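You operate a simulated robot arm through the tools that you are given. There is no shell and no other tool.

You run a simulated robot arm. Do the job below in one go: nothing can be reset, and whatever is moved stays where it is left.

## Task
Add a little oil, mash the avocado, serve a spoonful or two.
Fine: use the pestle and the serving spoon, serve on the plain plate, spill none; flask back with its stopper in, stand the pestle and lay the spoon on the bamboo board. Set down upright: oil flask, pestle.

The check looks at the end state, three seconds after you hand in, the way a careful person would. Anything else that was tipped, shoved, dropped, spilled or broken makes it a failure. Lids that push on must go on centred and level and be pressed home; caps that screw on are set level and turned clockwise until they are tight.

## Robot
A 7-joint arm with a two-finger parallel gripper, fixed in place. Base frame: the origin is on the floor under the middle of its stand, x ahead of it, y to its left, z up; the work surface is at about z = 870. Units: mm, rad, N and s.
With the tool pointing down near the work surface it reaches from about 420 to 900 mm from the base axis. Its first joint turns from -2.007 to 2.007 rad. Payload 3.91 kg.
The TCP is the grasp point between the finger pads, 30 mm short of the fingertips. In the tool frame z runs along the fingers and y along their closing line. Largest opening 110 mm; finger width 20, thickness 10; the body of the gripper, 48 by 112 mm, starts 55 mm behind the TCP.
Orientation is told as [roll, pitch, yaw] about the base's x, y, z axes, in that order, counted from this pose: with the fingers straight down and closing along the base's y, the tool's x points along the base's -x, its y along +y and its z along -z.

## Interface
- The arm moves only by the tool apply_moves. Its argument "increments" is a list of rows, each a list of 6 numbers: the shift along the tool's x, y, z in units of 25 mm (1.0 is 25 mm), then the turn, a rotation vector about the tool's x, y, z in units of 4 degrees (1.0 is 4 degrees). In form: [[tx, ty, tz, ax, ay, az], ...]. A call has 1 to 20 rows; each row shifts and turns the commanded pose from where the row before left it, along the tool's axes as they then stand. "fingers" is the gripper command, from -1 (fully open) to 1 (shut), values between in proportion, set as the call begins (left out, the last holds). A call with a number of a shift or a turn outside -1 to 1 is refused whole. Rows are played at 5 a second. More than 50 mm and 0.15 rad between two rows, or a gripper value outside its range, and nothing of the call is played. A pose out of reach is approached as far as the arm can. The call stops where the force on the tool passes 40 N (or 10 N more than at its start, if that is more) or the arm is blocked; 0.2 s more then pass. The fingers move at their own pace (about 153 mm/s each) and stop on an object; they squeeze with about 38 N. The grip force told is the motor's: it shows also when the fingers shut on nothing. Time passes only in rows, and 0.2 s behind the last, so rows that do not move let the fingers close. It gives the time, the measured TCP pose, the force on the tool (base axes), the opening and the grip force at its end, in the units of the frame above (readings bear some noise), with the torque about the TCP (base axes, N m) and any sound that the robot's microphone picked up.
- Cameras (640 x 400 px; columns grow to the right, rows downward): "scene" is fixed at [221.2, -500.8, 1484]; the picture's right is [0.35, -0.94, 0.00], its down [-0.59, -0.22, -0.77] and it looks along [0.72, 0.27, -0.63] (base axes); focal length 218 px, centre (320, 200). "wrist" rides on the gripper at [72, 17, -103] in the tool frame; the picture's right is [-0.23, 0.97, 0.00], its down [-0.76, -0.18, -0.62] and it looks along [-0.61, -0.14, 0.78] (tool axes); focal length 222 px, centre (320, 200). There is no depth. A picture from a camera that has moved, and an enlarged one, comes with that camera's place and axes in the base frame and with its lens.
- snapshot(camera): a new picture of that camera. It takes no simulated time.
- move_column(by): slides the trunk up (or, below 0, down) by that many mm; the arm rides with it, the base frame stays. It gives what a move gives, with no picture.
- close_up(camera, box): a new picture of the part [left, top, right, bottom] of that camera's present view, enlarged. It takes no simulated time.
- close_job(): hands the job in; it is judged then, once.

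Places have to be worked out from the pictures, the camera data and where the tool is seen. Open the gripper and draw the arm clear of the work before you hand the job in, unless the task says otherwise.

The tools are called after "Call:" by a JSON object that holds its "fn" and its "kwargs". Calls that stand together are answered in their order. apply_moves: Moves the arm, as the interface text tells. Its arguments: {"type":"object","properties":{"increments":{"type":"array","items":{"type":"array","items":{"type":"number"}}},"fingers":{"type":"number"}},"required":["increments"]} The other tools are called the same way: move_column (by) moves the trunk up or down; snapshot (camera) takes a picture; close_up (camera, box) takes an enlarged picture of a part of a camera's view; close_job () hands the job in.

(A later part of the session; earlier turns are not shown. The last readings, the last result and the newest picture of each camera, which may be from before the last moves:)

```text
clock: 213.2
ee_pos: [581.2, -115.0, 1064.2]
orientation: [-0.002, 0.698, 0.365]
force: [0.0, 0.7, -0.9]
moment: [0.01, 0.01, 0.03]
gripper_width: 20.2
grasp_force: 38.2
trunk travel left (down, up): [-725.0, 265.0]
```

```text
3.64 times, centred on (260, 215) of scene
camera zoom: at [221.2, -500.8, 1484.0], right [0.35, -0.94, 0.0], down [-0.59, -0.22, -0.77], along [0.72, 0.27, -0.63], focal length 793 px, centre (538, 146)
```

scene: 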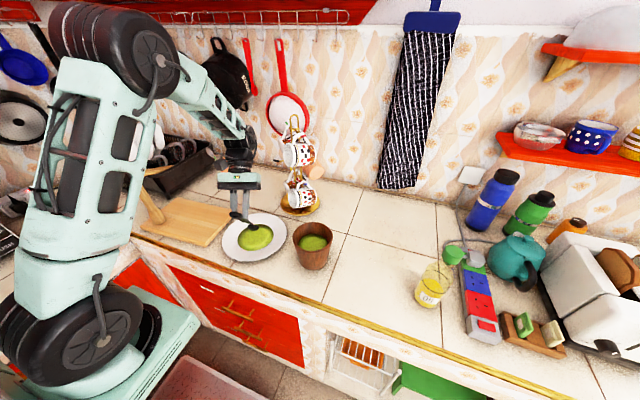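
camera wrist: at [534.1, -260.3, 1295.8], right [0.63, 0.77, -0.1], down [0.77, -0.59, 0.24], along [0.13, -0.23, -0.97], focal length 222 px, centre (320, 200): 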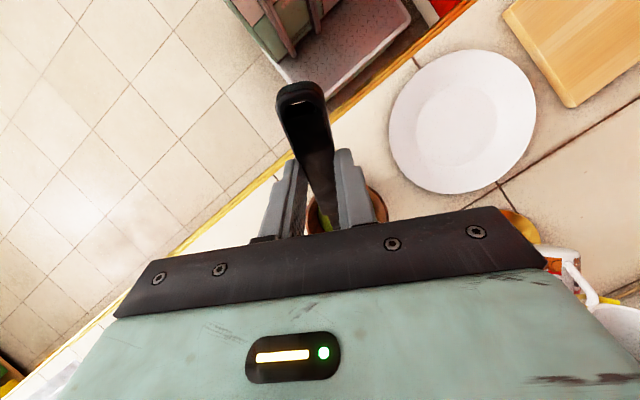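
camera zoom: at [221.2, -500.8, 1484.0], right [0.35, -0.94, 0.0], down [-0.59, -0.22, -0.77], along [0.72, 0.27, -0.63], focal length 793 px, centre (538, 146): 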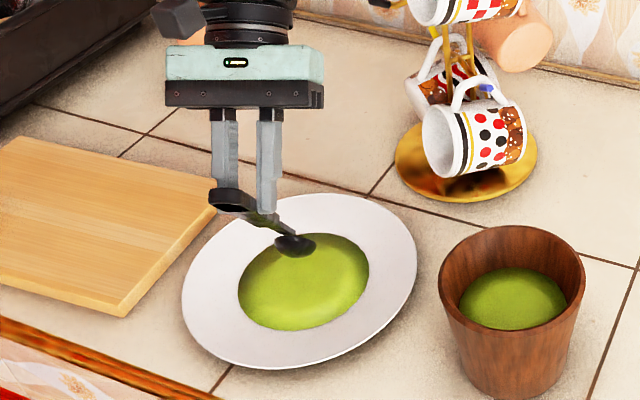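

Good, the spoon stays above the plate. I continue the pivot.

Call:
{"fn": "apply_moves", "kwargs": {"increments": [[0, -0.151, 0, 0.6428, 0, -0.766], [0, -0.151, 0, 0.6428, 0, -0.766], [0, -0.151, 0, 0.6428, 0, -0.766], [0, -0.151, 0, 0.6428, 0, -0.766], [0, -0.151, 0, 0.6428, 0, -0.766], [0, -0.151, 0, 0.6428, 0, -0.766], [0, -0.151, 0, 0.6428, 0, -0.766], [0, -0.151, 0, 0.6428, 0, -0.766], [0, -0.151, 0, 0.6428, 0, -0.766], [0, -0.151, 0, 0.6428, 0, -0.766], [0, -0.151, 0, 0.6428, 0, -0.766], [0, -0.151, 0, 0.6428, 0, -0.766], [0, -0.151, 0, 0.6428, 0, -0.766]]}}

Call:
{"fn": "close_up", "kwargs": {"camera": "scene", "box": [200, 160, 320, 270]}}

Call:
{"fn": "snapshot", "kwargs": {"camera": "scene"}}

```text
clock: 215.9
ee_pos: [613.8, -147.8, 1063.0]
orientation: [-0.002, 0.698, 1.272]
force: [-0.2, -0.1, -0.7]
moment: [0.0, 0.03, 0.01]
gripper_width: 19.7
grasp_force: 37.8
trunk travel left (down, up): [-725.0, 265.0]
```

```text
3.64 times, centred on (260, 215) of scene
camera zoom: at [221.2, -500.8, 1484.0], right [0.35, -0.94, 0.0], down [-0.59, -0.22, -0.77], along [0.72, 0.27, -0.63], focal length 793 px, centre (538, 146)
```

zoom: 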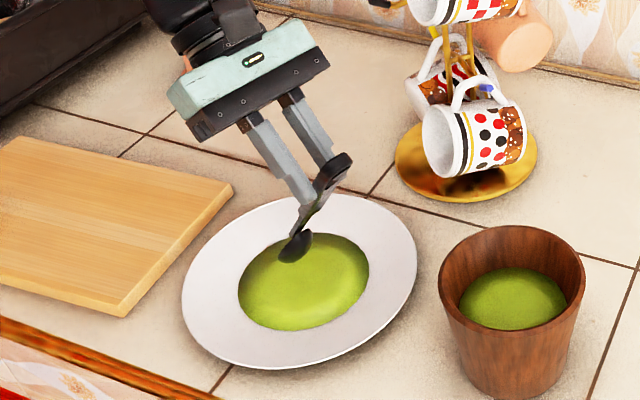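

```text
taken
```

scene: 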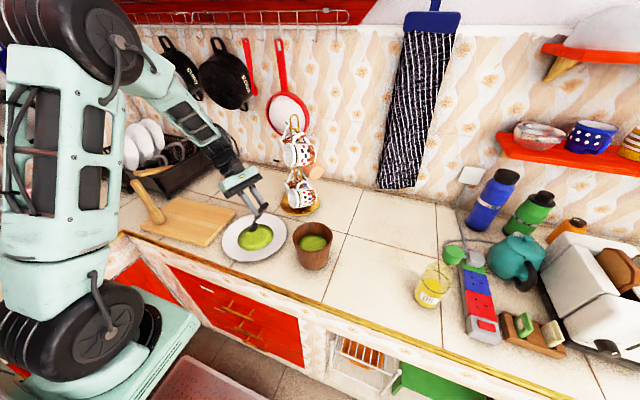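

Now I tip the spoon further to about 85°, in the free direction, keeping it over the plate's middle, and hold.

Call:
{"fn": "apply_moves", "kwargs": {"increments": [[-0.222, 0, -0.294, 0, 0.893, 0], [-0.203, 0, -0.307, 0, 0.893, 0], [-0.183, 0, -0.319, 0, 0.893, 0], [-0.163, 0, -0.33, 0, 0.893, 0], [-0.142, 0, -0.34, 0, 0.893, 0], [-0.12, 0, -0.348, 0, 0.893, 0], [-0.099, 0, -0.355, 0, 0.893, 0], [0, 0, 0, 0, 0, 0], [0, 0, 0, 0, 0, 0], [0, 0, 0, 0, 0, 0], [0, 0, 0, 0, 0, 0], [0, 0, 0, 0, 0, 0]]}}

Call:
{"fn": "close_up", "kwargs": {"camera": "scene", "box": [200, 160, 320, 270]}}

Call:
{"fn": "close_up", "kwargs": {"camera": "scene", "box": [240, 195, 300, 240]}}

```text
clock: 218.6
ee_pos: [634.3, -89.3, 1078.0]
orientation: [0.0, 1.136, 1.271]
force: [0.9, -0.3, -0.7]
moment: [0.01, -0.01, 0.01]
gripper_width: 19.8
grasp_force: 37.8
trunk travel left (down, up): [-725.0, 265.0]
```

```text
3.64 times, centred on (260, 215) of scene
camera zoom: at [221.2, -500.8, 1484.0], right [0.35, -0.94, 0.0], down [-0.59, -0.22, -0.77], along [0.72, 0.27, -0.63], focal length 793 px, centre (538, 146)
```

zoom: 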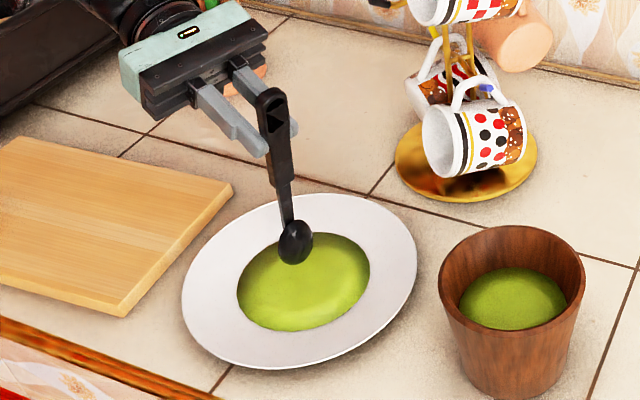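

```text
8.89 times, centred on (270, 218) of scene
camera zoom: at [221.2, -500.8, 1484.0], right [0.35, -0.94, 0.0], down [-0.59, -0.22, -0.77], along [0.72, 0.27, -0.63], focal length 1937 px, centre (764, 44)
```

zoom: 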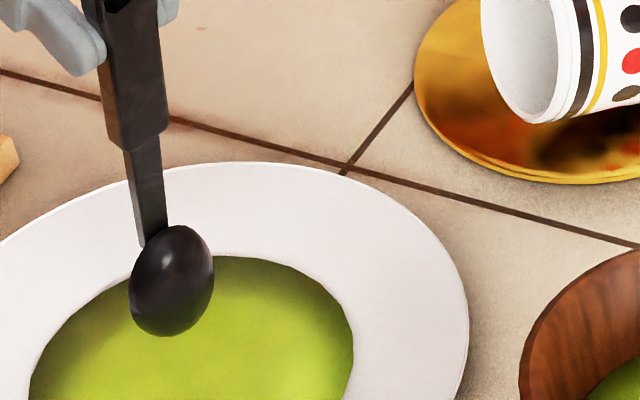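

The spoon hangs vertically over the puddle. I tip another 11° past vertical to be sure it drains, hold, and look.

Call:
{"fn": "apply_moves", "kwargs": {"increments": [[0, 0, 0, 0, 0.9, 0], [0, 0, 0, 0, 0.9, 0], [0, 0, 0, 0, 0.9, 0], [0, 0, 0, 0, 0, 0], [0, 0, 0, 0, 0, 0], [0, 0, 0, 0, 0, 0], [0, 0, 0, 0, 0, 0], [0, 0, 0, 0, 0, 0]]}}

Call:
{"fn": "close_up", "kwargs": {"camera": "scene", "box": [200, 160, 320, 270]}}

Call:
{"fn": "snapshot", "kwargs": {"camera": "wrist"}}

```text
clock: 220.3
ee_pos: [633.5, -89.2, 1077.7]
orientation: [-0.001, 1.325, 1.27]
force: [-0.2, -0.8, -0.5]
moment: [0.03, -0.01, -0.03]
gripper_width: 19.8
grasp_force: 38.0
trunk travel left (down, up): [-725.0, 265.0]
```

```text
3.64 times, centred on (260, 215) of scene
camera zoom: at [221.2, -500.8, 1484.0], right [0.35, -0.94, 0.0], down [-0.59, -0.22, -0.77], along [0.72, 0.27, -0.63], focal length 793 px, centre (538, 146)
```

zoom: 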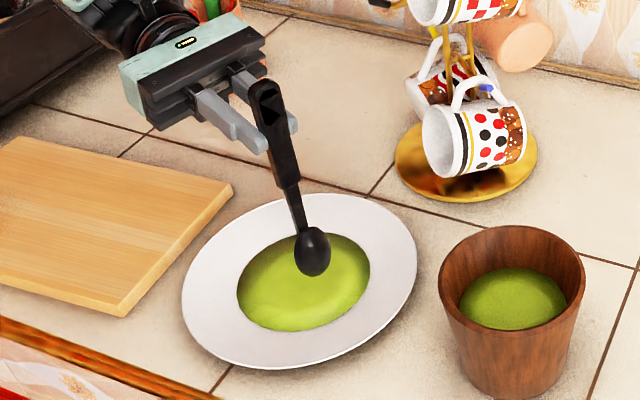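

```text
taken
camera wrist: at [641.6, -5.9, 1174.0], right [-0.91, 0.34, -0.22], down [0.4, 0.7, -0.59], along [-0.04, -0.62, -0.78], focal length 222 px, centre (320, 200)
```

wrist: 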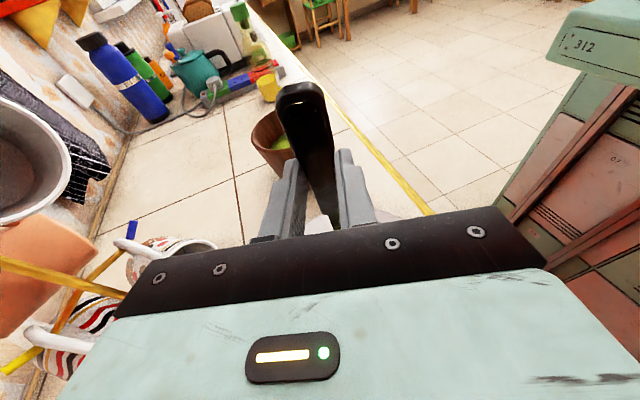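

The arm reached 96° tip-down easily. I turn the spoon back to 40° while holding its bowl above the plate, to look inside it.

Call:
{"fn": "apply_moves", "kwargs": {"increments": [[0.016, 0, 0.303, 0, -1, 0], [0.038, 0, 0.301, 0, -1, 0], [0.058, 0, 0.297, 0, -1, 0], [0.079, 0, 0.293, 0, -1, 0], [0.099, 0, 0.286, 0, -1, 0], [0.119, 0, 0.279, 0, -1, 0], [0.138, 0, 0.27, 0, -1, 0], [0.157, 0, 0.259, 0, -1, 0], [0.174, 0, 0.248, 0, -1, 0], [0.191, 0, 0.235, 0, -1, 0], [0.207, 0, 0.221, 0, -1, 0], [0.222, 0, 0.206, 0, -1, 0], [0.236, 0, 0.19, 0, -1, 0], [0.249, 0, 0.173, 0, -1, 0], [0, 0, 0, 0, 0, 0]]}}

Call:
{"fn": "close_up", "kwargs": {"camera": "scene", "box": [200, 160, 320, 270]}}

Call:
{"fn": "close_up", "kwargs": {"camera": "scene", "box": [240, 195, 300, 240]}}

```text
clock: 223.6
ee_pos: [602.0, -187.8, 1056.4]
orientation: [0.001, 0.346, 1.271]
force: [-0.2, -0.2, -0.8]
moment: [-0.02, 0.0, 0.03]
gripper_width: 19.8
grasp_force: 38.1
trunk travel left (down, up): [-725.0, 265.0]
```

```text
3.64 times, centred on (260, 215) of scene
camera zoom: at [221.2, -500.8, 1484.0], right [0.35, -0.94, 0.0], down [-0.59, -0.22, -0.77], along [0.72, 0.27, -0.63], focal length 793 px, centre (538, 146)
```

zoom: 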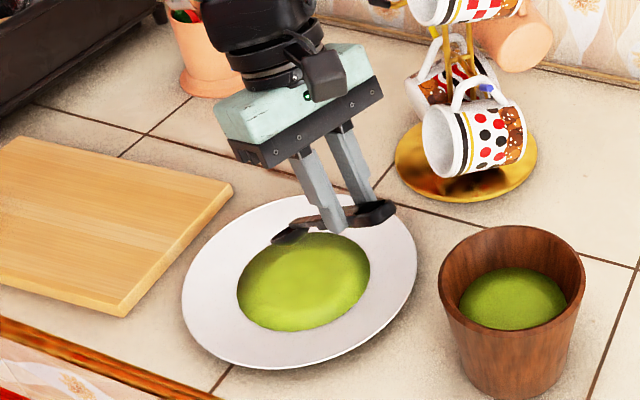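

```text
8.89 times, centred on (270, 218) of scene
camera zoom: at [221.2, -500.8, 1484.0], right [0.35, -0.94, 0.0], down [-0.59, -0.22, -0.77], along [0.72, 0.27, -0.63], focal length 1937 px, centre (764, 44)
```

zoom: 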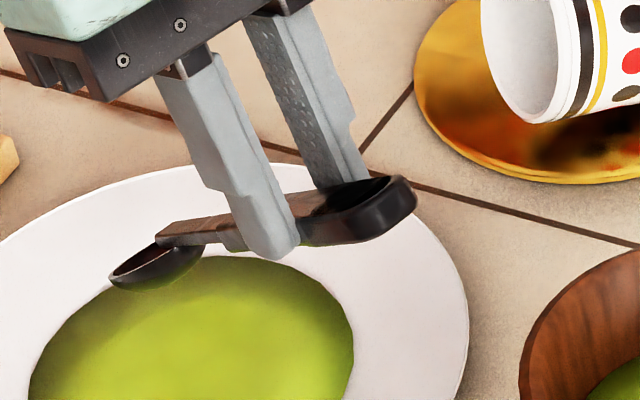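

The spoon's bowl looks empty and clean. I compare the mash level in the bowl with an earlier close-up taken at the same crop to estimate how much was served.

Call:
{"fn": "close_up", "kwargs": {"camera": "scene", "box": [300, 228, 348, 258]}}

Call:
{"fn": "close_up", "kwargs": {"camera": "scene", "box": [220, 205, 316, 270]}}

```text
13.33 times, centred on (324, 243) of scene
camera zoom: at [221.2, -500.8, 1484.0], right [0.35, -0.94, 0.0], down [-0.59, -0.22, -0.77], along [0.72, 0.27, -0.63], focal length 2906 px, centre (267, -373)
```

zoom: 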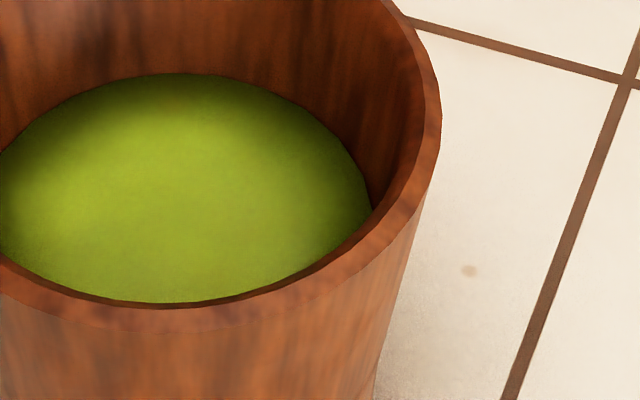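

```text
6.15 times, centred on (268, 238) of scene
camera zoom: at [221.2, -500.8, 1484.0], right [0.35, -0.94, 0.0], down [-0.59, -0.22, -0.77], along [0.72, 0.27, -0.63], focal length 1341 px, centre (640, -31)
```

zoom: 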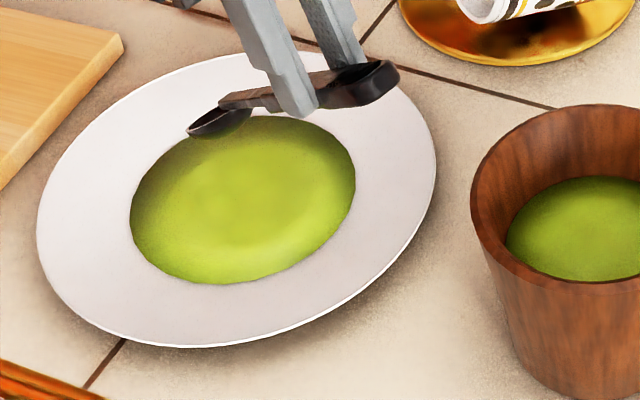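

About 7–8 ml seems to have been served, a modest spoonful, so I'll serve a second one. I lift and turn the spoon back to yaw -27°.

Call:
{"fn": "apply_moves", "kwargs": {"increments": [[0.308, 0, -0.846, 0, 0, 0], [0.308, 0, -0.846, 0, 0, 0], [0.308, 0, -0.846, 0, 0, 0], [0.308, 0, -0.846, 0, 0, 0], [0, 0, 0, -0.342, 0, 0.94], [0, 0, 0, -0.342, 0, 0.94], [0, 0, 0, -0.342, 0, 0.94], [0, 0, 0, -0.342, 0, 0.94], [0, 0, 0, -0.342, 0, 0.94], [0, 0, 0, -0.342, 0, 0.94], [0, 0, 0, -0.342, 0, 0.94], [0, 0, 0, -0.342, 0, 0.94], [0, 0, 0, -0.342, 0, 0.94], [0, 0, 0, -0.342, 0, 0.94], [0, 0, 0, -0.342, 0, 0.94], [0, 0, 0, -0.342, 0, 0.94], [0, 0, 0, -0.342, 0, 0.94]]}}

Call:
{"fn": "apply_moves", "kwargs": {"increments": [[0, 0, 0, -0.342, 0, 0.94], [0, 0, 0, -0.342, 0, 0.94], [0, 0, 0, -0.342, 0, 0.94], [0, 0, 0, -0.342, 0, 0.94], [0, 0, 0, -0.342, 0, 0.94], [0, 0, 0, -0.342, 0, 0.94], [0, 0, 0, -0.342, 0, 0.94], [0, 0, 0, -0.342, 0, 0.94], [0, 0, 0, -0.342, 0, 0.94], [0, 0, 0, -0.342, 0, 0.94], [0, 0, 0, -0.342, 0, 0.94], [0, 0, 0, -0.342, 0, 0.94], [0, 0, 0, 0, 0, 0]]}}

Call:
{"fn": "snapshot", "kwargs": {"camera": "scene"}}

```text
clock: 227.2
ee_pos: [600.8, -188.7, 1147.2]
orientation: [0.0, 0.348, 0.361]
force: [0.4, -0.6, -0.4]
moment: [-0.04, 0.03, -0.01]
gripper_width: 19.9
grasp_force: 38.4
trunk travel left (down, up): [-725.0, 265.0]
```

```text
clock: 229.9
ee_pos: [603.5, -188.5, 1148.9]
orientation: [0.004, 0.349, -0.475]
force: [0.9, -1.2, -0.6]
moment: [0.0, 0.01, -0.02]
gripper_width: 19.9
grasp_force: 38.3
trunk travel left (down, up): [-725.0, 265.0]
```

```text
taken
```

scene: 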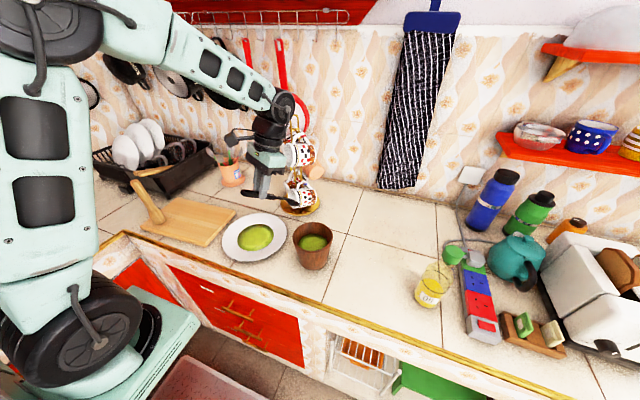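

The spoon (dark in front of the mugs) is turned back. I move over the bowl and tip to 50° as before.

Call:
{"fn": "apply_moves", "kwargs": {"increments": [[-0.135, -0.744, 0.057, 0, 0, 0], [-0.135, -0.744, 0.057, 0, 0, 0], [-0.135, -0.744, 0.057, 0, 0, 0], [-0.135, -0.744, 0.057, 0, 0, 0], [-0.135, -0.744, 0.057, 0, 0, 0], [-0.135, -0.744, 0.057, 0, 0, 0], [0, 0, 0, 0, 0.8333, 0], [0, 0, 0, 0, 0.8333, 0], [0, 0, 0, 0, 0.8333, 0], [0, 0, 0, 0, 0, 0]]}}

Call:
{"fn": "close_up", "kwargs": {"camera": "scene", "box": [270, 170, 366, 265]}}

```text
clock: 232.2
ee_pos: [565.7, -294.7, 1133.0]
orientation: [0.003, 0.523, -0.472]
force: [-0.4, -0.5, -0.8]
moment: [0.02, 0.01, -0.01]
gripper_width: 19.9
grasp_force: 38.0
trunk travel left (down, up): [-725.0, 265.0]
```

```text
4.21 times, centred on (318, 218) of scene
camera zoom: at [221.2, -500.8, 1484.0], right [0.35, -0.94, 0.0], down [-0.59, -0.22, -0.77], along [0.72, 0.27, -0.63], focal length 918 px, centre (328, 126)
```

zoom: 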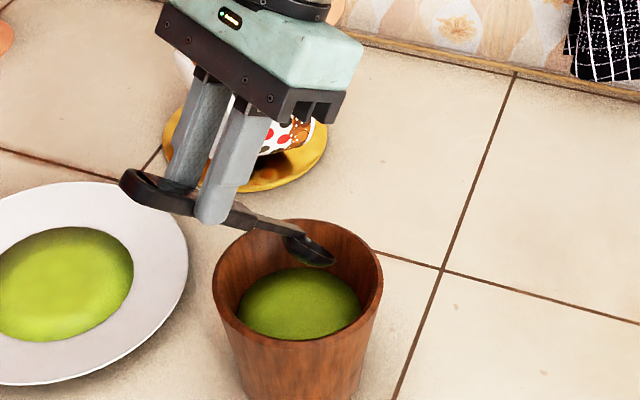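

The pose matches the earlier one exactly. I lower the spoon into the mash to the same depth (plus 1–2 mm).

Call:
{"fn": "apply_moves", "kwargs": {"increments": [[-0.41, 0, 0.71, 0, 0, 0], [-0.41, 0, 0.71, 0, 0, 0], [-0.41, 0, 0.71, 0, 0, 0], [-0.21, 0, 0.364, 0, 0, 0], [-0.21, 0, 0.364, 0, 0, 0], [0, 0, 0, 0, 0, 0], [0, 0, 0, 0, 0, 0]]}}

Call:
{"fn": "close_up", "kwargs": {"camera": "scene", "box": [280, 195, 352, 255]}}

Call:
{"fn": "close_up", "kwargs": {"camera": "scene", "box": [300, 228, 348, 258]}}

```text
clock: 233.8
ee_pos: [564.9, -294.4, 1050.3]
orientation: [0.004, 0.524, -0.474]
force: [-0.1, -0.1, -0.7]
moment: [-0.01, 0.02, 0.0]
gripper_width: 20.2
grasp_force: 38.1
trunk travel left (down, up): [-725.0, 265.0]
```

```text
6.67 times, centred on (316, 225) of scene
camera zoom: at [221.2, -500.8, 1484.0], right [0.35, -0.94, 0.0], down [-0.59, -0.22, -0.77], along [0.72, 0.27, -0.63], focal length 1453 px, centre (347, 33)
```

zoom: 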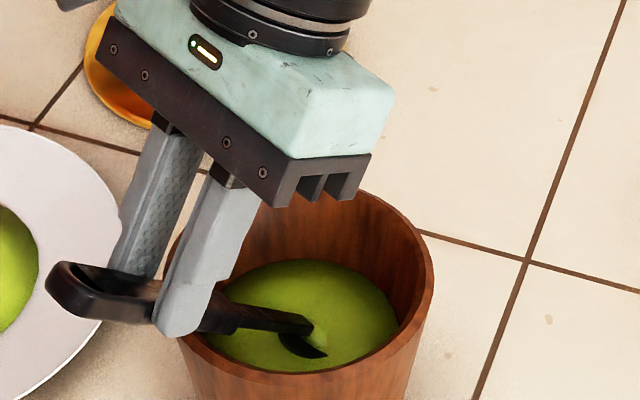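

```text
13.33 times, centred on (324, 243) of scene
camera zoom: at [221.2, -500.8, 1484.0], right [0.35, -0.94, 0.0], down [-0.59, -0.22, -0.77], along [0.72, 0.27, -0.63], focal length 2906 px, centre (267, -373)
```

zoom: 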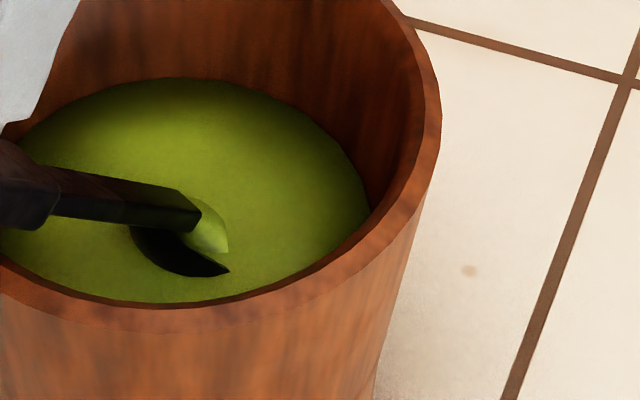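

Again a heaped portion has formed, and the level dropped by about a millimetre (≈8 ml). I turn the spoon up along the proven path, 2 mm higher.

Call:
{"fn": "apply_moves", "kwargs": {"increments": [[0.187, 0, -0.007, 0, -0.625, 0], [0.149, 0, 0.055, 0, -0.625, 0], [0.156, 0, 0.053, 0, -0.625, 0], [0.158, 0, 0.046, 0, -0.625, 0], [0.176, 0, 0.066, 0, -0.625, 0], [0.179, 0, 0.058, 0, -0.625, 0], [0.162, 0, 0.06, 0, -0.625, 0], [0.164, 0, 0.053, 0, -0.625, 0], [0.143, 0, 0.076, 0, -0.625, 0], [0.146, 0, 0.07, 0, -0.625, 0]]}}

Call:
{"fn": "close_up", "kwargs": {"camera": "scene", "box": [280, 195, 352, 255]}}

```text
clock: 235.9
ee_pos: [529.2, -276.2, 1049.6]
orientation: [0.005, 0.086, -0.475]
force: [0.5, -0.9, -0.4]
moment: [0.02, 0.02, -0.01]
gripper_width: 19.8
grasp_force: 37.9
trunk travel left (down, up): [-725.0, 265.0]
```

```text
6.67 times, centred on (316, 225) of scene
camera zoom: at [221.2, -500.8, 1484.0], right [0.35, -0.94, 0.0], down [-0.59, -0.22, -0.77], along [0.72, 0.27, -0.63], focal length 1453 px, centre (347, 33)
```

zoom: 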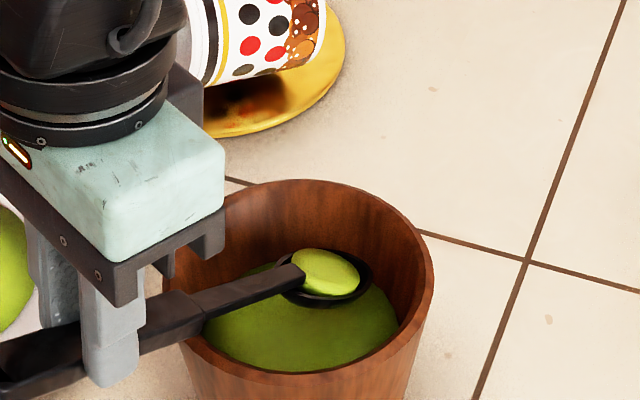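

A second good portion. I level it further to 10°, lift clear of the rim, and then level it fully.

Call:
{"fn": "apply_moves", "kwargs": {"increments": [[0.129, 0, 0.084, 0, -0.625, 0], [0.133, 0, 0.078, 0, -0.625, 0], [0.116, 0, 0.084, 0, -0.625, 0], [0.12, 0, 0.079, 0, -0.625, 0], [0.103, 0, 0.093, 0, -0.625, 0], [0.107, 0, 0.089, 0, -0.625, 0], [-0.104, 0, -0.591, 0, 0, 0], [-0.104, 0, -0.591, 0, 0, 0], [-0.104, 0, -0.591, 0, 0, 0], [-0.104, 0, -0.591, 0, 0, 0], [0, 0, 0, 0, -0.625, 0], [0, 0, 0, 0, -0.625, 0], [0, 0, 0, 0, -0.625, 0], [0, 0, 0, 0, -0.625, 0], [0, 0, 0, 0, 0, 0]]}}

Call:
{"fn": "close_up", "kwargs": {"camera": "scene", "box": [250, 160, 370, 265]}}

```text
clock: 239.2
ee_pos: [514.2, -266.6, 1097.2]
orientation: [0.004, -0.348, -0.476]
force: [1.0, -0.1, -0.9]
moment: [0.02, 0.0, 0.01]
gripper_width: 19.9
grasp_force: 38.0
trunk travel left (down, up): [-725.0, 265.0]
```

```text
3.81 times, centred on (310, 212) of scene
camera zoom: at [221.2, -500.8, 1484.0], right [0.35, -0.94, 0.0], down [-0.59, -0.22, -0.77], along [0.72, 0.27, -0.63], focal length 830 px, centre (358, 152)
```

zoom: 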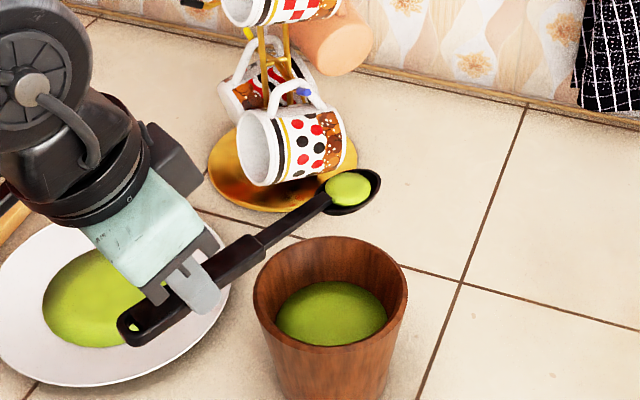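

Level and stable. I carry it over to the plate as before.

Call:
{"fn": "apply_moves", "kwargs": {"increments": [[0.145, 0.341, -0.077, 0, 0, 0], [0.289, 0.682, -0.155, 0, 0, 0], [0.289, 0.682, -0.155, 0, 0, 0], [0.289, 0.682, -0.155, 0, 0, 0], [0.289, 0.682, -0.155, 0, 0, 0], [0.289, 0.682, -0.155, 0, 0, 0], [0.289, 0.682, -0.155, 0, 0, 0], [0.289, 0.682, -0.155, 0, 0, 0], [0.289, 0.682, -0.155, 0, 0, 0], [0.289, 0.682, -0.155, 0, 0, 0], [0.289, 0.682, -0.155, 0, 0, 0], [0.289, 0.682, -0.155, 0, 0, 0], [0.145, 0.341, -0.077, 0, 0, 0], [0, 0, 0, 0, 0, 0]]}}

Call:
{"fn": "close_up", "kwargs": {"camera": "scene", "box": [180, 140, 350, 280]}}

```text
clock: 242.2
ee_pos: [524.0, -40.5, 1114.0]
orientation: [0.002, -0.348, -0.474]
force: [0.2, 0.0, -0.6]
moment: [0.03, 0.03, 0.01]
gripper_width: 19.8
grasp_force: 37.8
out of reach, approached as far as the arm can: row 4
trunk travel left (down, up): [-725.0, 265.0]
```

```text
2.86 times, centred on (265, 210) of scene
camera zoom: at [221.2, -500.8, 1484.0], right [0.35, -0.94, 0.0], down [-0.59, -0.22, -0.77], along [0.72, 0.27, -0.63], focal length 623 px, centre (477, 171)
```

zoom: 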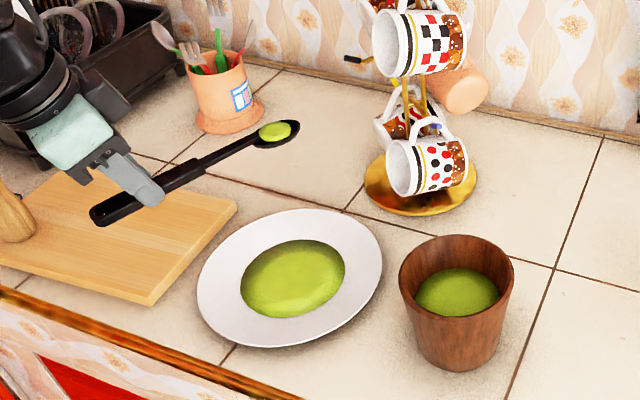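

One row touched the reach limit but the pose is within 3 mm of the earlier one. I repeat the lowering and tipping to 30°.

Call:
{"fn": "apply_moves", "kwargs": {"increments": [[0.054, 0.012, 0.286, 0, 0.9375, 0], [0.036, 0.012, 0.289, 0, 0.9375, 0], [0.017, 0.012, 0.291, 0, 0.9375, 0], [-0.003, 0.012, 0.291, 0, 0.9375, 0], [-0.022, 0.012, 0.291, 0, 0.9375, 0], [-0.041, 0.012, 0.289, 0, 0.9375, 0], [-0.059, 0.012, 0.285, 0, 0.9375, 0], [-0.078, 0.012, 0.281, 0, 0.9375, 0], [0, 0, 0, 0, 0, 0]]}}

Call:
{"fn": "close_up", "kwargs": {"camera": "scene", "box": [200, 160, 320, 270]}}

```text
clock: 244.2
ee_pos: [534.0, -43.9, 1057.8]
orientation: [0.003, 0.174, -0.472]
force: [-0.1, 0.3, -1.3]
moment: [-0.01, -0.01, -0.01]
gripper_width: 19.9
grasp_force: 38.0
trunk travel left (down, up): [-725.0, 265.0]
```

```text
3.64 times, centred on (260, 215) of scene
camera zoom: at [221.2, -500.8, 1484.0], right [0.35, -0.94, 0.0], down [-0.59, -0.22, -0.77], along [0.72, 0.27, -0.63], focal length 793 px, centre (538, 146)
```

zoom: 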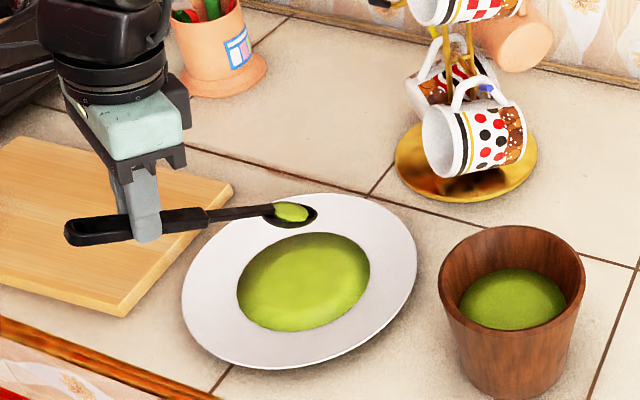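

Now I tip on through 60° over the plate's middle, as before.

Call:
{"fn": "apply_moves", "kwargs": {"increments": [[-0.298, 0, -0.107, 0, 0.9375, 0], [-0.291, 0, -0.127, 0, 0.9375, 0], [-0.282, 0, -0.145, 0, 0.9375, 0], [-0.272, 0, -0.164, 0, 0.9375, 0], [0, 0, 0, 0, 0, 0], [0, 0, 0, 0, 0, 0], [0, 0, 0, 0, 0, 0], [-0.26, 0, -0.181, 0, 0.9375, 0], [-0.248, 0, -0.198, 0, 0.9375, 0], [-0.235, 0, -0.213, 0, 0.9375, 0], [-0.22, 0, -0.228, 0, 0.9375, 0], [0, 0, 0, 0, 0, 0], [0, 0, 0, 0, 0, 0], [0, 0, 0, 0, 0, 0], [0, 0, 0, 0, 0, 0]]}}

Call:
{"fn": "close_up", "kwargs": {"camera": "scene", "box": [200, 160, 320, 270]}}

```text
clock: 247.3
ee_pos: [589.5, -72.1, 1067.2]
orientation: [0.003, 0.698, -0.471]
force: [-0.1, 0.3, 0.0]
moment: [0.0, 0.03, -0.01]
gripper_width: 19.7
grasp_force: 38.2
trunk travel left (down, up): [-725.0, 265.0]
```

```text
3.64 times, centred on (260, 215) of scene
camera zoom: at [221.2, -500.8, 1484.0], right [0.35, -0.94, 0.0], down [-0.59, -0.22, -0.77], along [0.72, 0.27, -0.63], focal length 793 px, centre (538, 146)
```

zoom: 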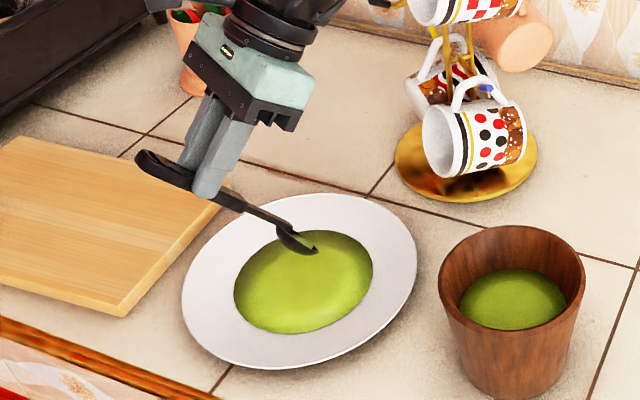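

The second portion is on the plate. I pivot around the spoon to the free side again and tip it past vertical to drain it.

Call:
{"fn": "apply_moves", "kwargs": {"increments": [[0, -0.151, 0, 0.6428, 0, -0.766], [0, -0.151, 0, 0.6428, 0, -0.766], [0, -0.151, 0, 0.6428, 0, -0.766], [0, -0.151, 0, 0.6428, 0, -0.766], [0, -0.151, 0, 0.6428, 0, -0.766], [0, -0.151, 0, 0.6428, 0, -0.766], [0, -0.151, 0, 0.6428, 0, -0.766], [0, -0.151, 0, 0.6428, 0, -0.766], [0, -0.151, 0, 0.6428, 0, -0.766], [0, -0.151, 0, 0.6428, 0, -0.766], [0, -0.151, 0, 0.6428, 0, -0.766], [0, -0.151, 0, 0.6428, 0, -0.766]]}}

Call:
{"fn": "apply_moves", "kwargs": {"increments": [[0, -0.151, 0, 0.6428, 0, -0.766], [0, -0.151, 0, 0.6428, 0, -0.766], [0, -0.151, 0, 0.6428, 0, -0.766], [0, -0.151, 0, 0.6428, 0, -0.766], [0, -0.151, 0, 0.6428, 0, -0.766], [0, -0.151, 0, 0.6428, 0, -0.766], [0, -0.151, 0, 0.6428, 0, -0.766], [0, -0.151, 0, 0.6428, 0, -0.766], [0, -0.151, 0, 0.6428, 0, -0.766], [0, -0.151, 0, 0.6428, 0, -0.766], [0, -0.151, 0, 0.6428, 0, -0.766], [0, -0.151, 0, 0.6428, 0, -0.766], [0, -0.151, 0, 0.6428, 0, -0.766]]}}

Call:
{"fn": "close_up", "kwargs": {"camera": "scene", "box": [200, 160, 320, 270]}}

```text
clock: 249.9
ee_pos: [583.1, -116.0, 1067.6]
orientation: [0.002, 0.697, 0.365]
force: [0.4, -0.5, -0.5]
moment: [-0.02, 0.0, -0.03]
gripper_width: 20.0
grasp_force: 38.1
trunk travel left (down, up): [-725.0, 265.0]
```

```text
clock: 252.8
ee_pos: [618.2, -151.1, 1067.1]
orientation: [-0.002, 0.695, 1.269]
force: [1.2, -1.1, -0.4]
moment: [0.02, -0.02, -0.01]
gripper_width: 19.9
grasp_force: 38.3
trunk travel left (down, up): [-725.0, 265.0]
```

```text
3.64 times, centred on (260, 215) of scene
camera zoom: at [221.2, -500.8, 1484.0], right [0.35, -0.94, 0.0], down [-0.59, -0.22, -0.77], along [0.72, 0.27, -0.63], focal length 793 px, centre (538, 146)
```

zoom: 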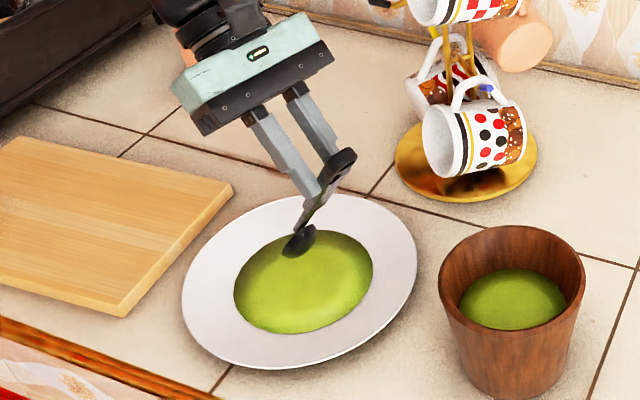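

Now the final tipping past vertical over the middle of the plate, with a hold to drain.

Call:
{"fn": "apply_moves", "kwargs": {"increments": [[-0.222, 0, -0.294, 0, 0.893, 0], [-0.203, 0, -0.307, 0, 0.893, 0], [-0.183, 0, -0.319, 0, 0.893, 0], [-0.163, 0, -0.33, 0, 0.893, 0], [-0.142, 0, -0.34, 0, 0.893, 0], [-0.12, 0, -0.348, 0, 0.893, 0], [-0.099, 0, -0.355, 0, 0.893, 0], [0, 0, 0, 0, 0.9, 0], [0, 0, 0, 0, 0.9, 0], [0, 0, 0, 0, 0.9, 0], [0, 0, 0, 0, 0, 0], [0, 0, 0, 0, 0, 0], [0, 0, 0, 0, 0, 0], [0, 0, 0, 0, 0, 0], [0, 0, 0, 0, 0, 0], [0, 0, 0, 0, 0, 0], [0, 0, 0, 0, 0, 0], [0, 0, 0, 0, 0, 0]]}}

Call:
{"fn": "close_up", "kwargs": {"camera": "scene", "box": [200, 160, 320, 270]}}

```text
clock: 256.6
ee_pos: [637.2, -91.2, 1083.4]
orientation: [-0.003, 1.324, 1.268]
force: [0.5, -0.1, -0.4]
moment: [0.06, 0.01, 0.0]
gripper_width: 19.9
grasp_force: 37.8
trunk travel left (down, up): [-725.0, 265.0]
```

```text
3.64 times, centred on (260, 215) of scene
camera zoom: at [221.2, -500.8, 1484.0], right [0.35, -0.94, 0.0], down [-0.59, -0.22, -0.77], along [0.72, 0.27, -0.63], focal length 793 px, centre (538, 146)
```

zoom: 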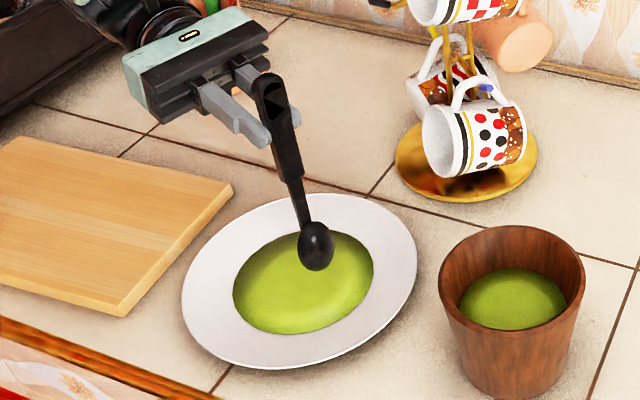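

I turn the spoon back to 40° over the plate to check that it is empty.

Call:
{"fn": "apply_moves", "kwargs": {"increments": [[0.016, 0, 0.303, 0, -1, 0], [0.038, 0, 0.301, 0, -1, 0], [0.058, 0, 0.297, 0, -1, 0], [0.079, 0, 0.293, 0, -1, 0], [0.099, 0, 0.286, 0, -1, 0], [0.119, 0, 0.279, 0, -1, 0], [0.138, 0, 0.27, 0, -1, 0], [0.157, 0, 0.259, 0, -1, 0], [0.174, 0, 0.248, 0, -1, 0], [0.191, 0, 0.235, 0, -1, 0], [0.207, 0, 0.221, 0, -1, 0], [0.222, 0, 0.206, 0, -1, 0], [0.236, 0, 0.19, 0, -1, 0], [0.249, 0, 0.173, 0, -1, 0], [0, 0, 0, 0, 0, 0]]}}

Call:
{"fn": "close_up", "kwargs": {"camera": "scene", "box": [240, 195, 300, 240]}}

Call:
{"fn": "close_up", "kwargs": {"camera": "scene", "box": [200, 180, 345, 275]}}

```text
clock: 259.8
ee_pos: [605.3, -189.6, 1062.7]
orientation: [0.0, 0.342, 1.268]
force: [-0.5, -0.4, -0.6]
moment: [-0.03, -0.01, 0.01]
gripper_width: 19.9
grasp_force: 38.1
trunk travel left (down, up): [-725.0, 265.0]
```

```text
8.89 times, centred on (270, 218) of scene
camera zoom: at [221.2, -500.8, 1484.0], right [0.35, -0.94, 0.0], down [-0.59, -0.22, -0.77], along [0.72, 0.27, -0.63], focal length 1937 px, centre (764, 44)
```

zoom: 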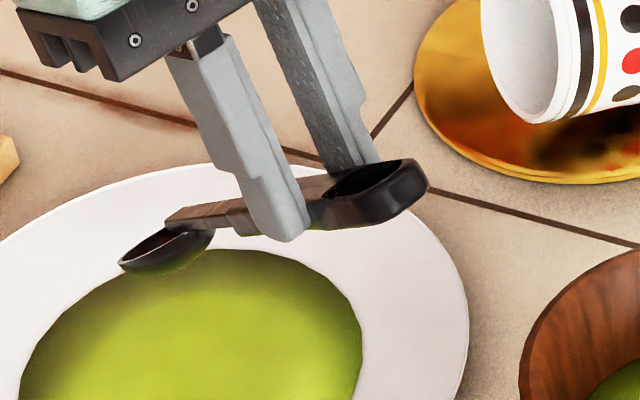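

```text
4.21 times, centred on (272, 228) of scene
camera zoom: at [221.2, -500.8, 1484.0], right [0.35, -0.94, 0.0], down [-0.59, -0.22, -0.77], along [0.72, 0.27, -0.63], focal length 918 px, centre (520, 84)
```

zoom: 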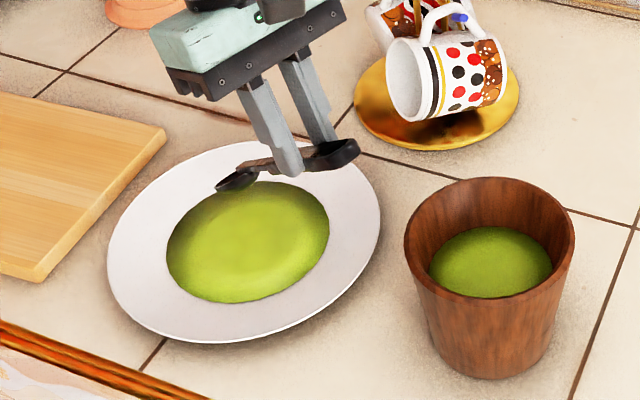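

The spoon is empty, and there is nothing outside the plate and bowl. I lift, level the spoon and turn to yaw 90° for laying it back.

Call:
{"fn": "apply_moves", "kwargs": {"increments": [[0.308, 0, -0.846, 0, 0, 0], [0.308, 0, -0.846, 0, 0, 0], [0.308, 0, -0.846, 0, 0, 0], [0.308, 0, -0.846, 0, 0, 0], [0, 0, 0, 0, -1, 0], [0, 0, 0, 0, -1, 0], [0, 0, 0, 0, -1, 0], [0, 0, 0, 0, -1, 0], [0, 0, 0, 0, -1, 0], [0, 0, 0, 0, -1, 0], [0, 0, 0, 0, -1, 0], [0, 0, 0, 0, -1, 0], [0, 0, 0, 0, -1, 0], [0, 0, 0, 0, -0.9, 0], [0, 0, 0, -0.297, 0, -0.816], [0, 0, 0, -0.297, 0, -0.816], [0, 0, 0, -0.297, 0, -0.816], [0, 0, 0, -0.297, 0, -0.816], [0, 0, 0, -0.297, 0, -0.816], [0, 0, 0, 0, 0, 0]]}}

Call:
{"fn": "snapshot", "kwargs": {"camera": "scene"}}

```text
clock: 263.9
ee_pos: [605.4, -189.6, 1151.1]
orientation: [0.0, -0.347, 1.572]
force: [0.2, 0.0, -0.5]
moment: [-0.02, -0.01, 0.0]
gripper_width: 20.0
grasp_force: 38.2
trunk travel left (down, up): [-725.0, 265.0]
```

```text
taken
```

scene: 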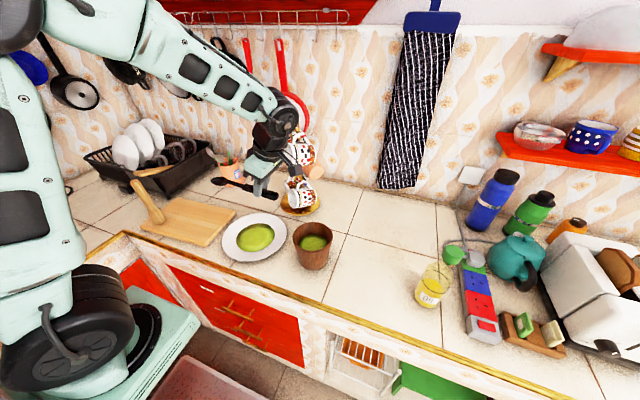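

I carry the level spoon over to the board, above its original place.

Call:
{"fn": "apply_moves", "kwargs": {"increments": [[-0.824, -0.169, 0.3, 0, 0, 0], [-0.824, -0.169, 0.3, 0, 0, 0], [-0.824, -0.169, 0.3, 0, 0, 0], [-0.824, -0.169, 0.3, 0, 0, 0], [-0.824, -0.169, 0.3, 0, 0, 0], [-0.824, -0.169, 0.3, 0, 0, 0], [-0.824, -0.169, 0.3, 0, 0, 0], [-0.824, -0.169, 0.3, 0, 0, 0], [-0.824, -0.169, 0.3, 0, 0, 0], [-0.824, -0.169, 0.3, 0, 0, 0], [-0.824, -0.169, 0.3, 0, 0, 0], [-0.824, -0.169, 0.3, 0, 0, 0], [-0.824, -0.169, 0.3, 0, 0, 0], [-0.824, -0.169, 0.3, 0, 0, 0], [-0.824, -0.169, 0.3, 0, 0, 0], [0, 0, 0, 0, 0, 0]]}}

Call:
{"fn": "snapshot", "kwargs": {"camera": "wrist"}}

Call:
{"fn": "close_up", "kwargs": {"camera": "scene", "box": [100, 90, 260, 240]}}

```text
clock: 267.4
ee_pos: [669.1, 138.4, 1153.0]
orientation: [0.001, -0.347, 1.572]
force: [-0.2, -0.3, -0.6]
moment: [-0.07, -0.01, -0.02]
gripper_width: 20.0
grasp_force: 38.4
trunk travel left (down, up): [-725.0, 265.0]
```

```text
taken
camera wrist: at [651.4, 35.1, 1225.0], right [-0.97, 0.21, 0.08], down [0.18, 0.5, 0.85], along [0.14, 0.84, -0.53], focal length 222 px, centre (320, 200)
```

wrist: 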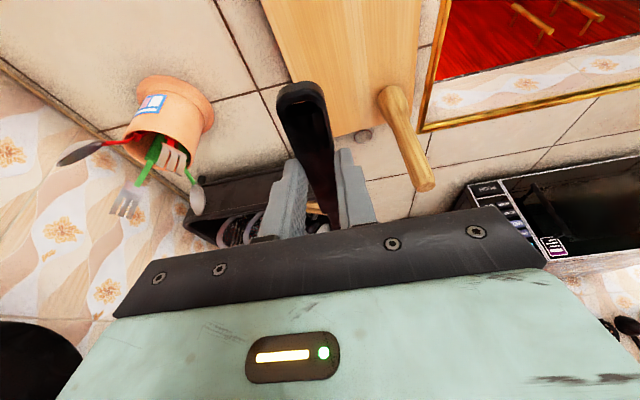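

```text
2.67 times, centred on (180, 165) of scene
camera zoom: at [221.2, -500.8, 1484.0], right [0.35, -0.94, 0.0], down [-0.59, -0.22, -0.77], along [0.72, 0.27, -0.63], focal length 581 px, centre (693, 293)
```

zoom: 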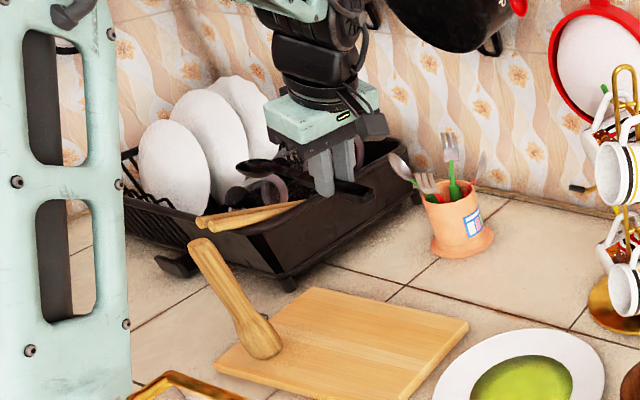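

Position matches the pick-up spot. I lower the spoon most of the way.

Call:
{"fn": "apply_moves", "kwargs": {"increments": [[0.274, 0, 0.752, 0, 0, 0], [0.274, 0, 0.752, 0, 0, 0], [0.274, 0, 0.752, 0, 0, 0], [0.274, 0, 0.752, 0, 0, 0], [0.274, 0, 0.752, 0, 0, 0], [0.274, 0, 0.752, 0, 0, 0], [0.274, 0, 0.752, 0, 0, 0], [0.274, 0, 0.752, 0, 0, 0], [0.274, 0, 0.752, 0, 0, 0], [0.274, 0, 0.752, 0, 0, 0], [0.137, 0, 0.376, 0, 0, 0], [0, 0, 0, 0, 0, 0]]}}

Call:
{"fn": "close_up", "kwargs": {"camera": "scene", "box": [140, 140, 260, 240]}}

Call:
{"fn": "close_up", "kwargs": {"camera": "wrist", "box": [220, 40, 420, 220]}}

```text
clock: 269.9
ee_pos: [669.7, 138.9, 940.9]
orientation: [0.001, -0.347, 1.573]
force: [0.1, 0.6, -0.3]
moment: [-0.05, 0.0, 0.01]
gripper_width: 19.9
grasp_force: 37.7
trunk travel left (down, up): [-725.0, 265.0]
```

```text
4.00 times, centred on (200, 190) of scene
camera zoom: at [221.2, -500.8, 1484.0], right [0.35, -0.94, 0.0], down [-0.59, -0.22, -0.77], along [0.72, 0.27, -0.63], focal length 872 px, centre (800, 240)
```

zoom: 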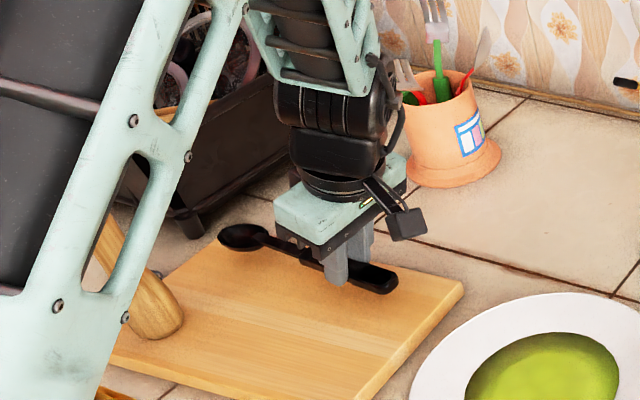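

```text
2.22 times, centred on (320, 130) of wrist
camera zoom: at [652.6, 34.3, 1014.0], right [-0.97, 0.21, 0.08], down [0.18, 0.5, 0.85], along [0.14, 0.84, -0.53], focal length 494 px, centre (320, 356)
```

zoom: 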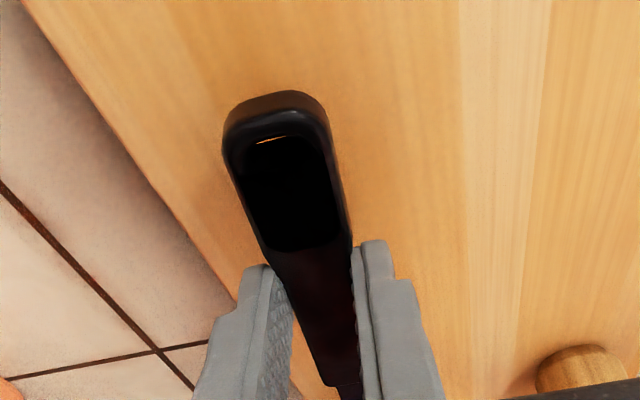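

About 20 mm above the board. I lower more slowly now.

Call:
{"fn": "apply_moves", "kwargs": {"increments": [[0.0685, 0, 0.188, 0, 0, 0], [0.0685, 0, 0.188, 0, 0, 0], [0.0685, 0, 0.188, 0, 0, 0], [0.0274, 0, 0.0752, 0, 0, 0], [0, 0, 0, 0, 0, 0]]}}

```text
clock: 271.1
ee_pos: [670.0, 138.2, 925.2]
orientation: [-0.001, -0.347, 1.572]
force: [0.1, 0.1, -0.1]
moment: [-0.04, -0.02, -0.01]
gripper_width: 20.0
grasp_force: 38.3
trunk travel left (down, up): [-725.0, 265.0]
```

Call:
{"fn": "apply_moves", "kwargs": {"increments": [[0.0137, 0, 0.0376, 0, 0, 0], [0.0137, 0, 0.0376, 0, 0, 0], [0.0137, 0, 0.0376, 0, 0, 0], [0, 0, 0, 0, 0, 0], [0, 0, 0, 0, 0, 0]]}}

Call:
{"fn": "close_up", "kwargs": {"camera": "scene", "box": [170, 170, 250, 230]}}

```text
clock: 272.4
ee_pos: [668.1, 139.0, 922.3]
orientation: [-0.002, -0.35, 1.573]
force: [-0.5, -1.6, 8.6]
moment: [1.15, 0.04, 0.07]
gripper_width: 19.8
grasp_force: 37.5
trunk travel left (down, up): [-725.0, 265.0]
```

```text
6.67 times, centred on (210, 200) of scene
camera zoom: at [221.2, -500.8, 1484.0], right [0.35, -0.94, 0.0], down [-0.59, -0.22, -0.77], along [0.72, 0.27, -0.63], focal length 1453 px, centre (1053, 200)
```

zoom: 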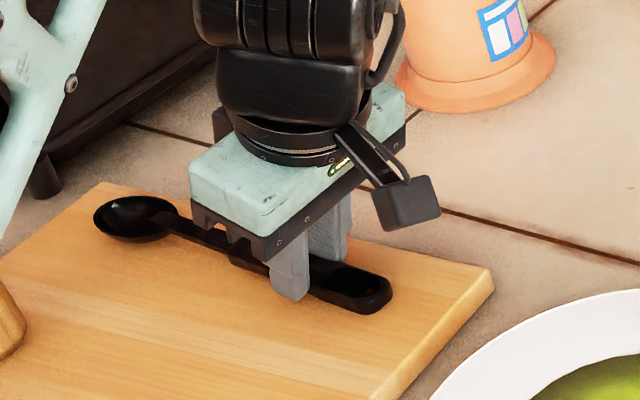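

The spoon's bowl touches first with the handle about 2 mm up. I turn the tool 1° to level it and lower another 1.5 mm.

Call:
{"fn": "apply_moves", "kwargs": {"increments": [[0, 0, 0, 0, -0.25, 0], [0.0137, 0, 0.0376, 0, 0, 0], [0.007, 0, 0.019, 0, 0, 0], [0, 0, 0, 0, 0, 0], [0, 0, 0, 0, 0, 0]]}}

```text
clock: 273.6
ee_pos: [669.3, 138.1, 921.4]
orientation: [-0.002, -0.366, 1.574]
force: [-0.3, -1.6, 18.1]
moment: [-0.71, 0.07, 0.01]
gripper_width: 20.1
grasp_force: 37.6
trunk travel left (down, up): [-725.0, 265.0]
```

Now the handle end bears on the board too. I ease up by about 0.9 mm and then open the fingers.

Call:
{"fn": "apply_moves", "kwargs": {"increments": [[-0.0123, 0, -0.0338, 0, 0, 0], [0, 0, 0, 0, 0, 0], [0, 0, 0, 0, 0, 0]]}}

Call:
{"fn": "apply_moves", "kwargs": {"increments": [[0, 0, 0, 0, 0, 0], [0, 0, 0, 0, 0, 0], [0, 0, 0, 0, 0, 0], [0, 0, 0, 0, 0, 0]], "fingers": -0.1}}

Call:
{"fn": "close_up", "kwargs": {"camera": "scene", "box": [170, 170, 250, 230]}}

Call:
{"fn": "close_up", "kwargs": {"camera": "wrist", "box": [220, 40, 420, 220]}}

```text
clock: 274.4
ee_pos: [668.2, 137.5, 921.9]
orientation: [0.0, -0.365, 1.572]
force: [3.6, 1.3, 9.9]
moment: [-0.22, -0.09, 0.07]
gripper_width: 20.1
grasp_force: 37.3
trunk travel left (down, up): [-725.0, 265.0]
```

```text
clock: 275.4
ee_pos: [669.3, 138.6, 920.9]
orientation: [0.001, -0.364, 1.574]
force: [0.3, 0.5, -0.1]
moment: [-0.01, -0.02, 0.03]
gripper_width: 60.6
grasp_force: 0.0
trunk travel left (down, up): [-725.0, 265.0]
```

```text
6.67 times, centred on (210, 200) of scene
camera zoom: at [221.2, -500.8, 1484.0], right [0.35, -0.94, 0.0], down [-0.59, -0.22, -0.77], along [0.72, 0.27, -0.63], focal length 1453 px, centre (1053, 200)
```

zoom: 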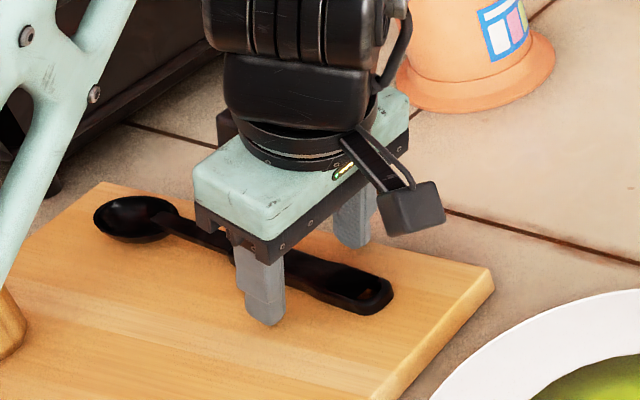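

```text
2.22 times, centred on (320, 130) of wrist
camera zoom: at [651.9, 32.6, 992.1], right [-0.97, 0.21, 0.08], down [0.18, 0.49, 0.85], along [0.14, 0.85, -0.51], focal length 494 px, centre (320, 356)
```

zoom: 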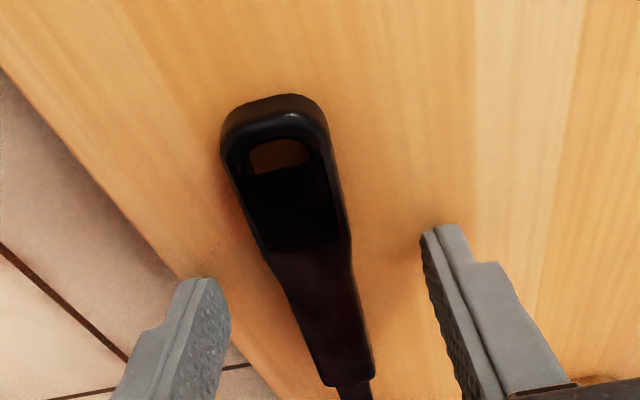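

The spoon lies flat on the board. I withdraw along the tool axis and rise.

Call:
{"fn": "apply_moves", "kwargs": {"increments": [[0, 0, -0.4, 0, 0, 0], [0, 0, -0.8, 0, 0, 0], [0, 0, -0.9, 0, 0, 0], [0, 0, -0.9, 0, 0, 0], [0, 0, -0.9, 0, 0, 0], [0, 0, -0.9, 0, 0, 0], [0, 0, -0.9, 0, 0, 0], [0, 0, -0.9, 0, 0, 0], [0, 0, -0.9, 0, 0, 0], [0, 0, 0, 0, 0, 0]]}}

Call:
{"fn": "snapshot", "kwargs": {"camera": "scene"}}

Call:
{"fn": "snapshot", "kwargs": {"camera": "wrist"}}

```text
clock: 277.6
ee_pos: [670.1, 69.4, 1096.2]
orientation: [0.0, -0.365, 1.572]
force: [-1.7, -0.2, 0.5]
moment: [-0.01, -0.01, -0.02]
gripper_width: 60.6
grasp_force: 0.0
trunk travel left (down, up): [-725.0, 265.0]
```

```text
taken
```

scene: 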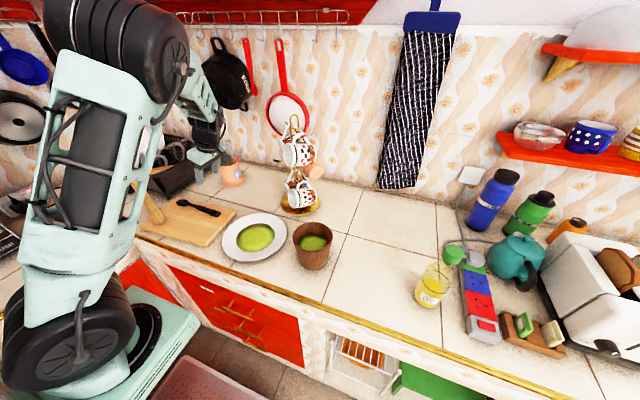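

```text
taken
camera wrist: at [653.7, -35.0, 1167.9], right [-0.97, 0.21, 0.08], down [0.18, 0.49, 0.85], along [0.14, 0.85, -0.51], focal length 222 px, centre (320, 200)
```

wrist: 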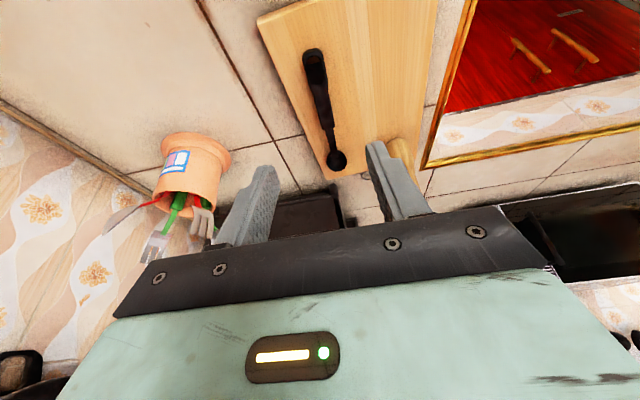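

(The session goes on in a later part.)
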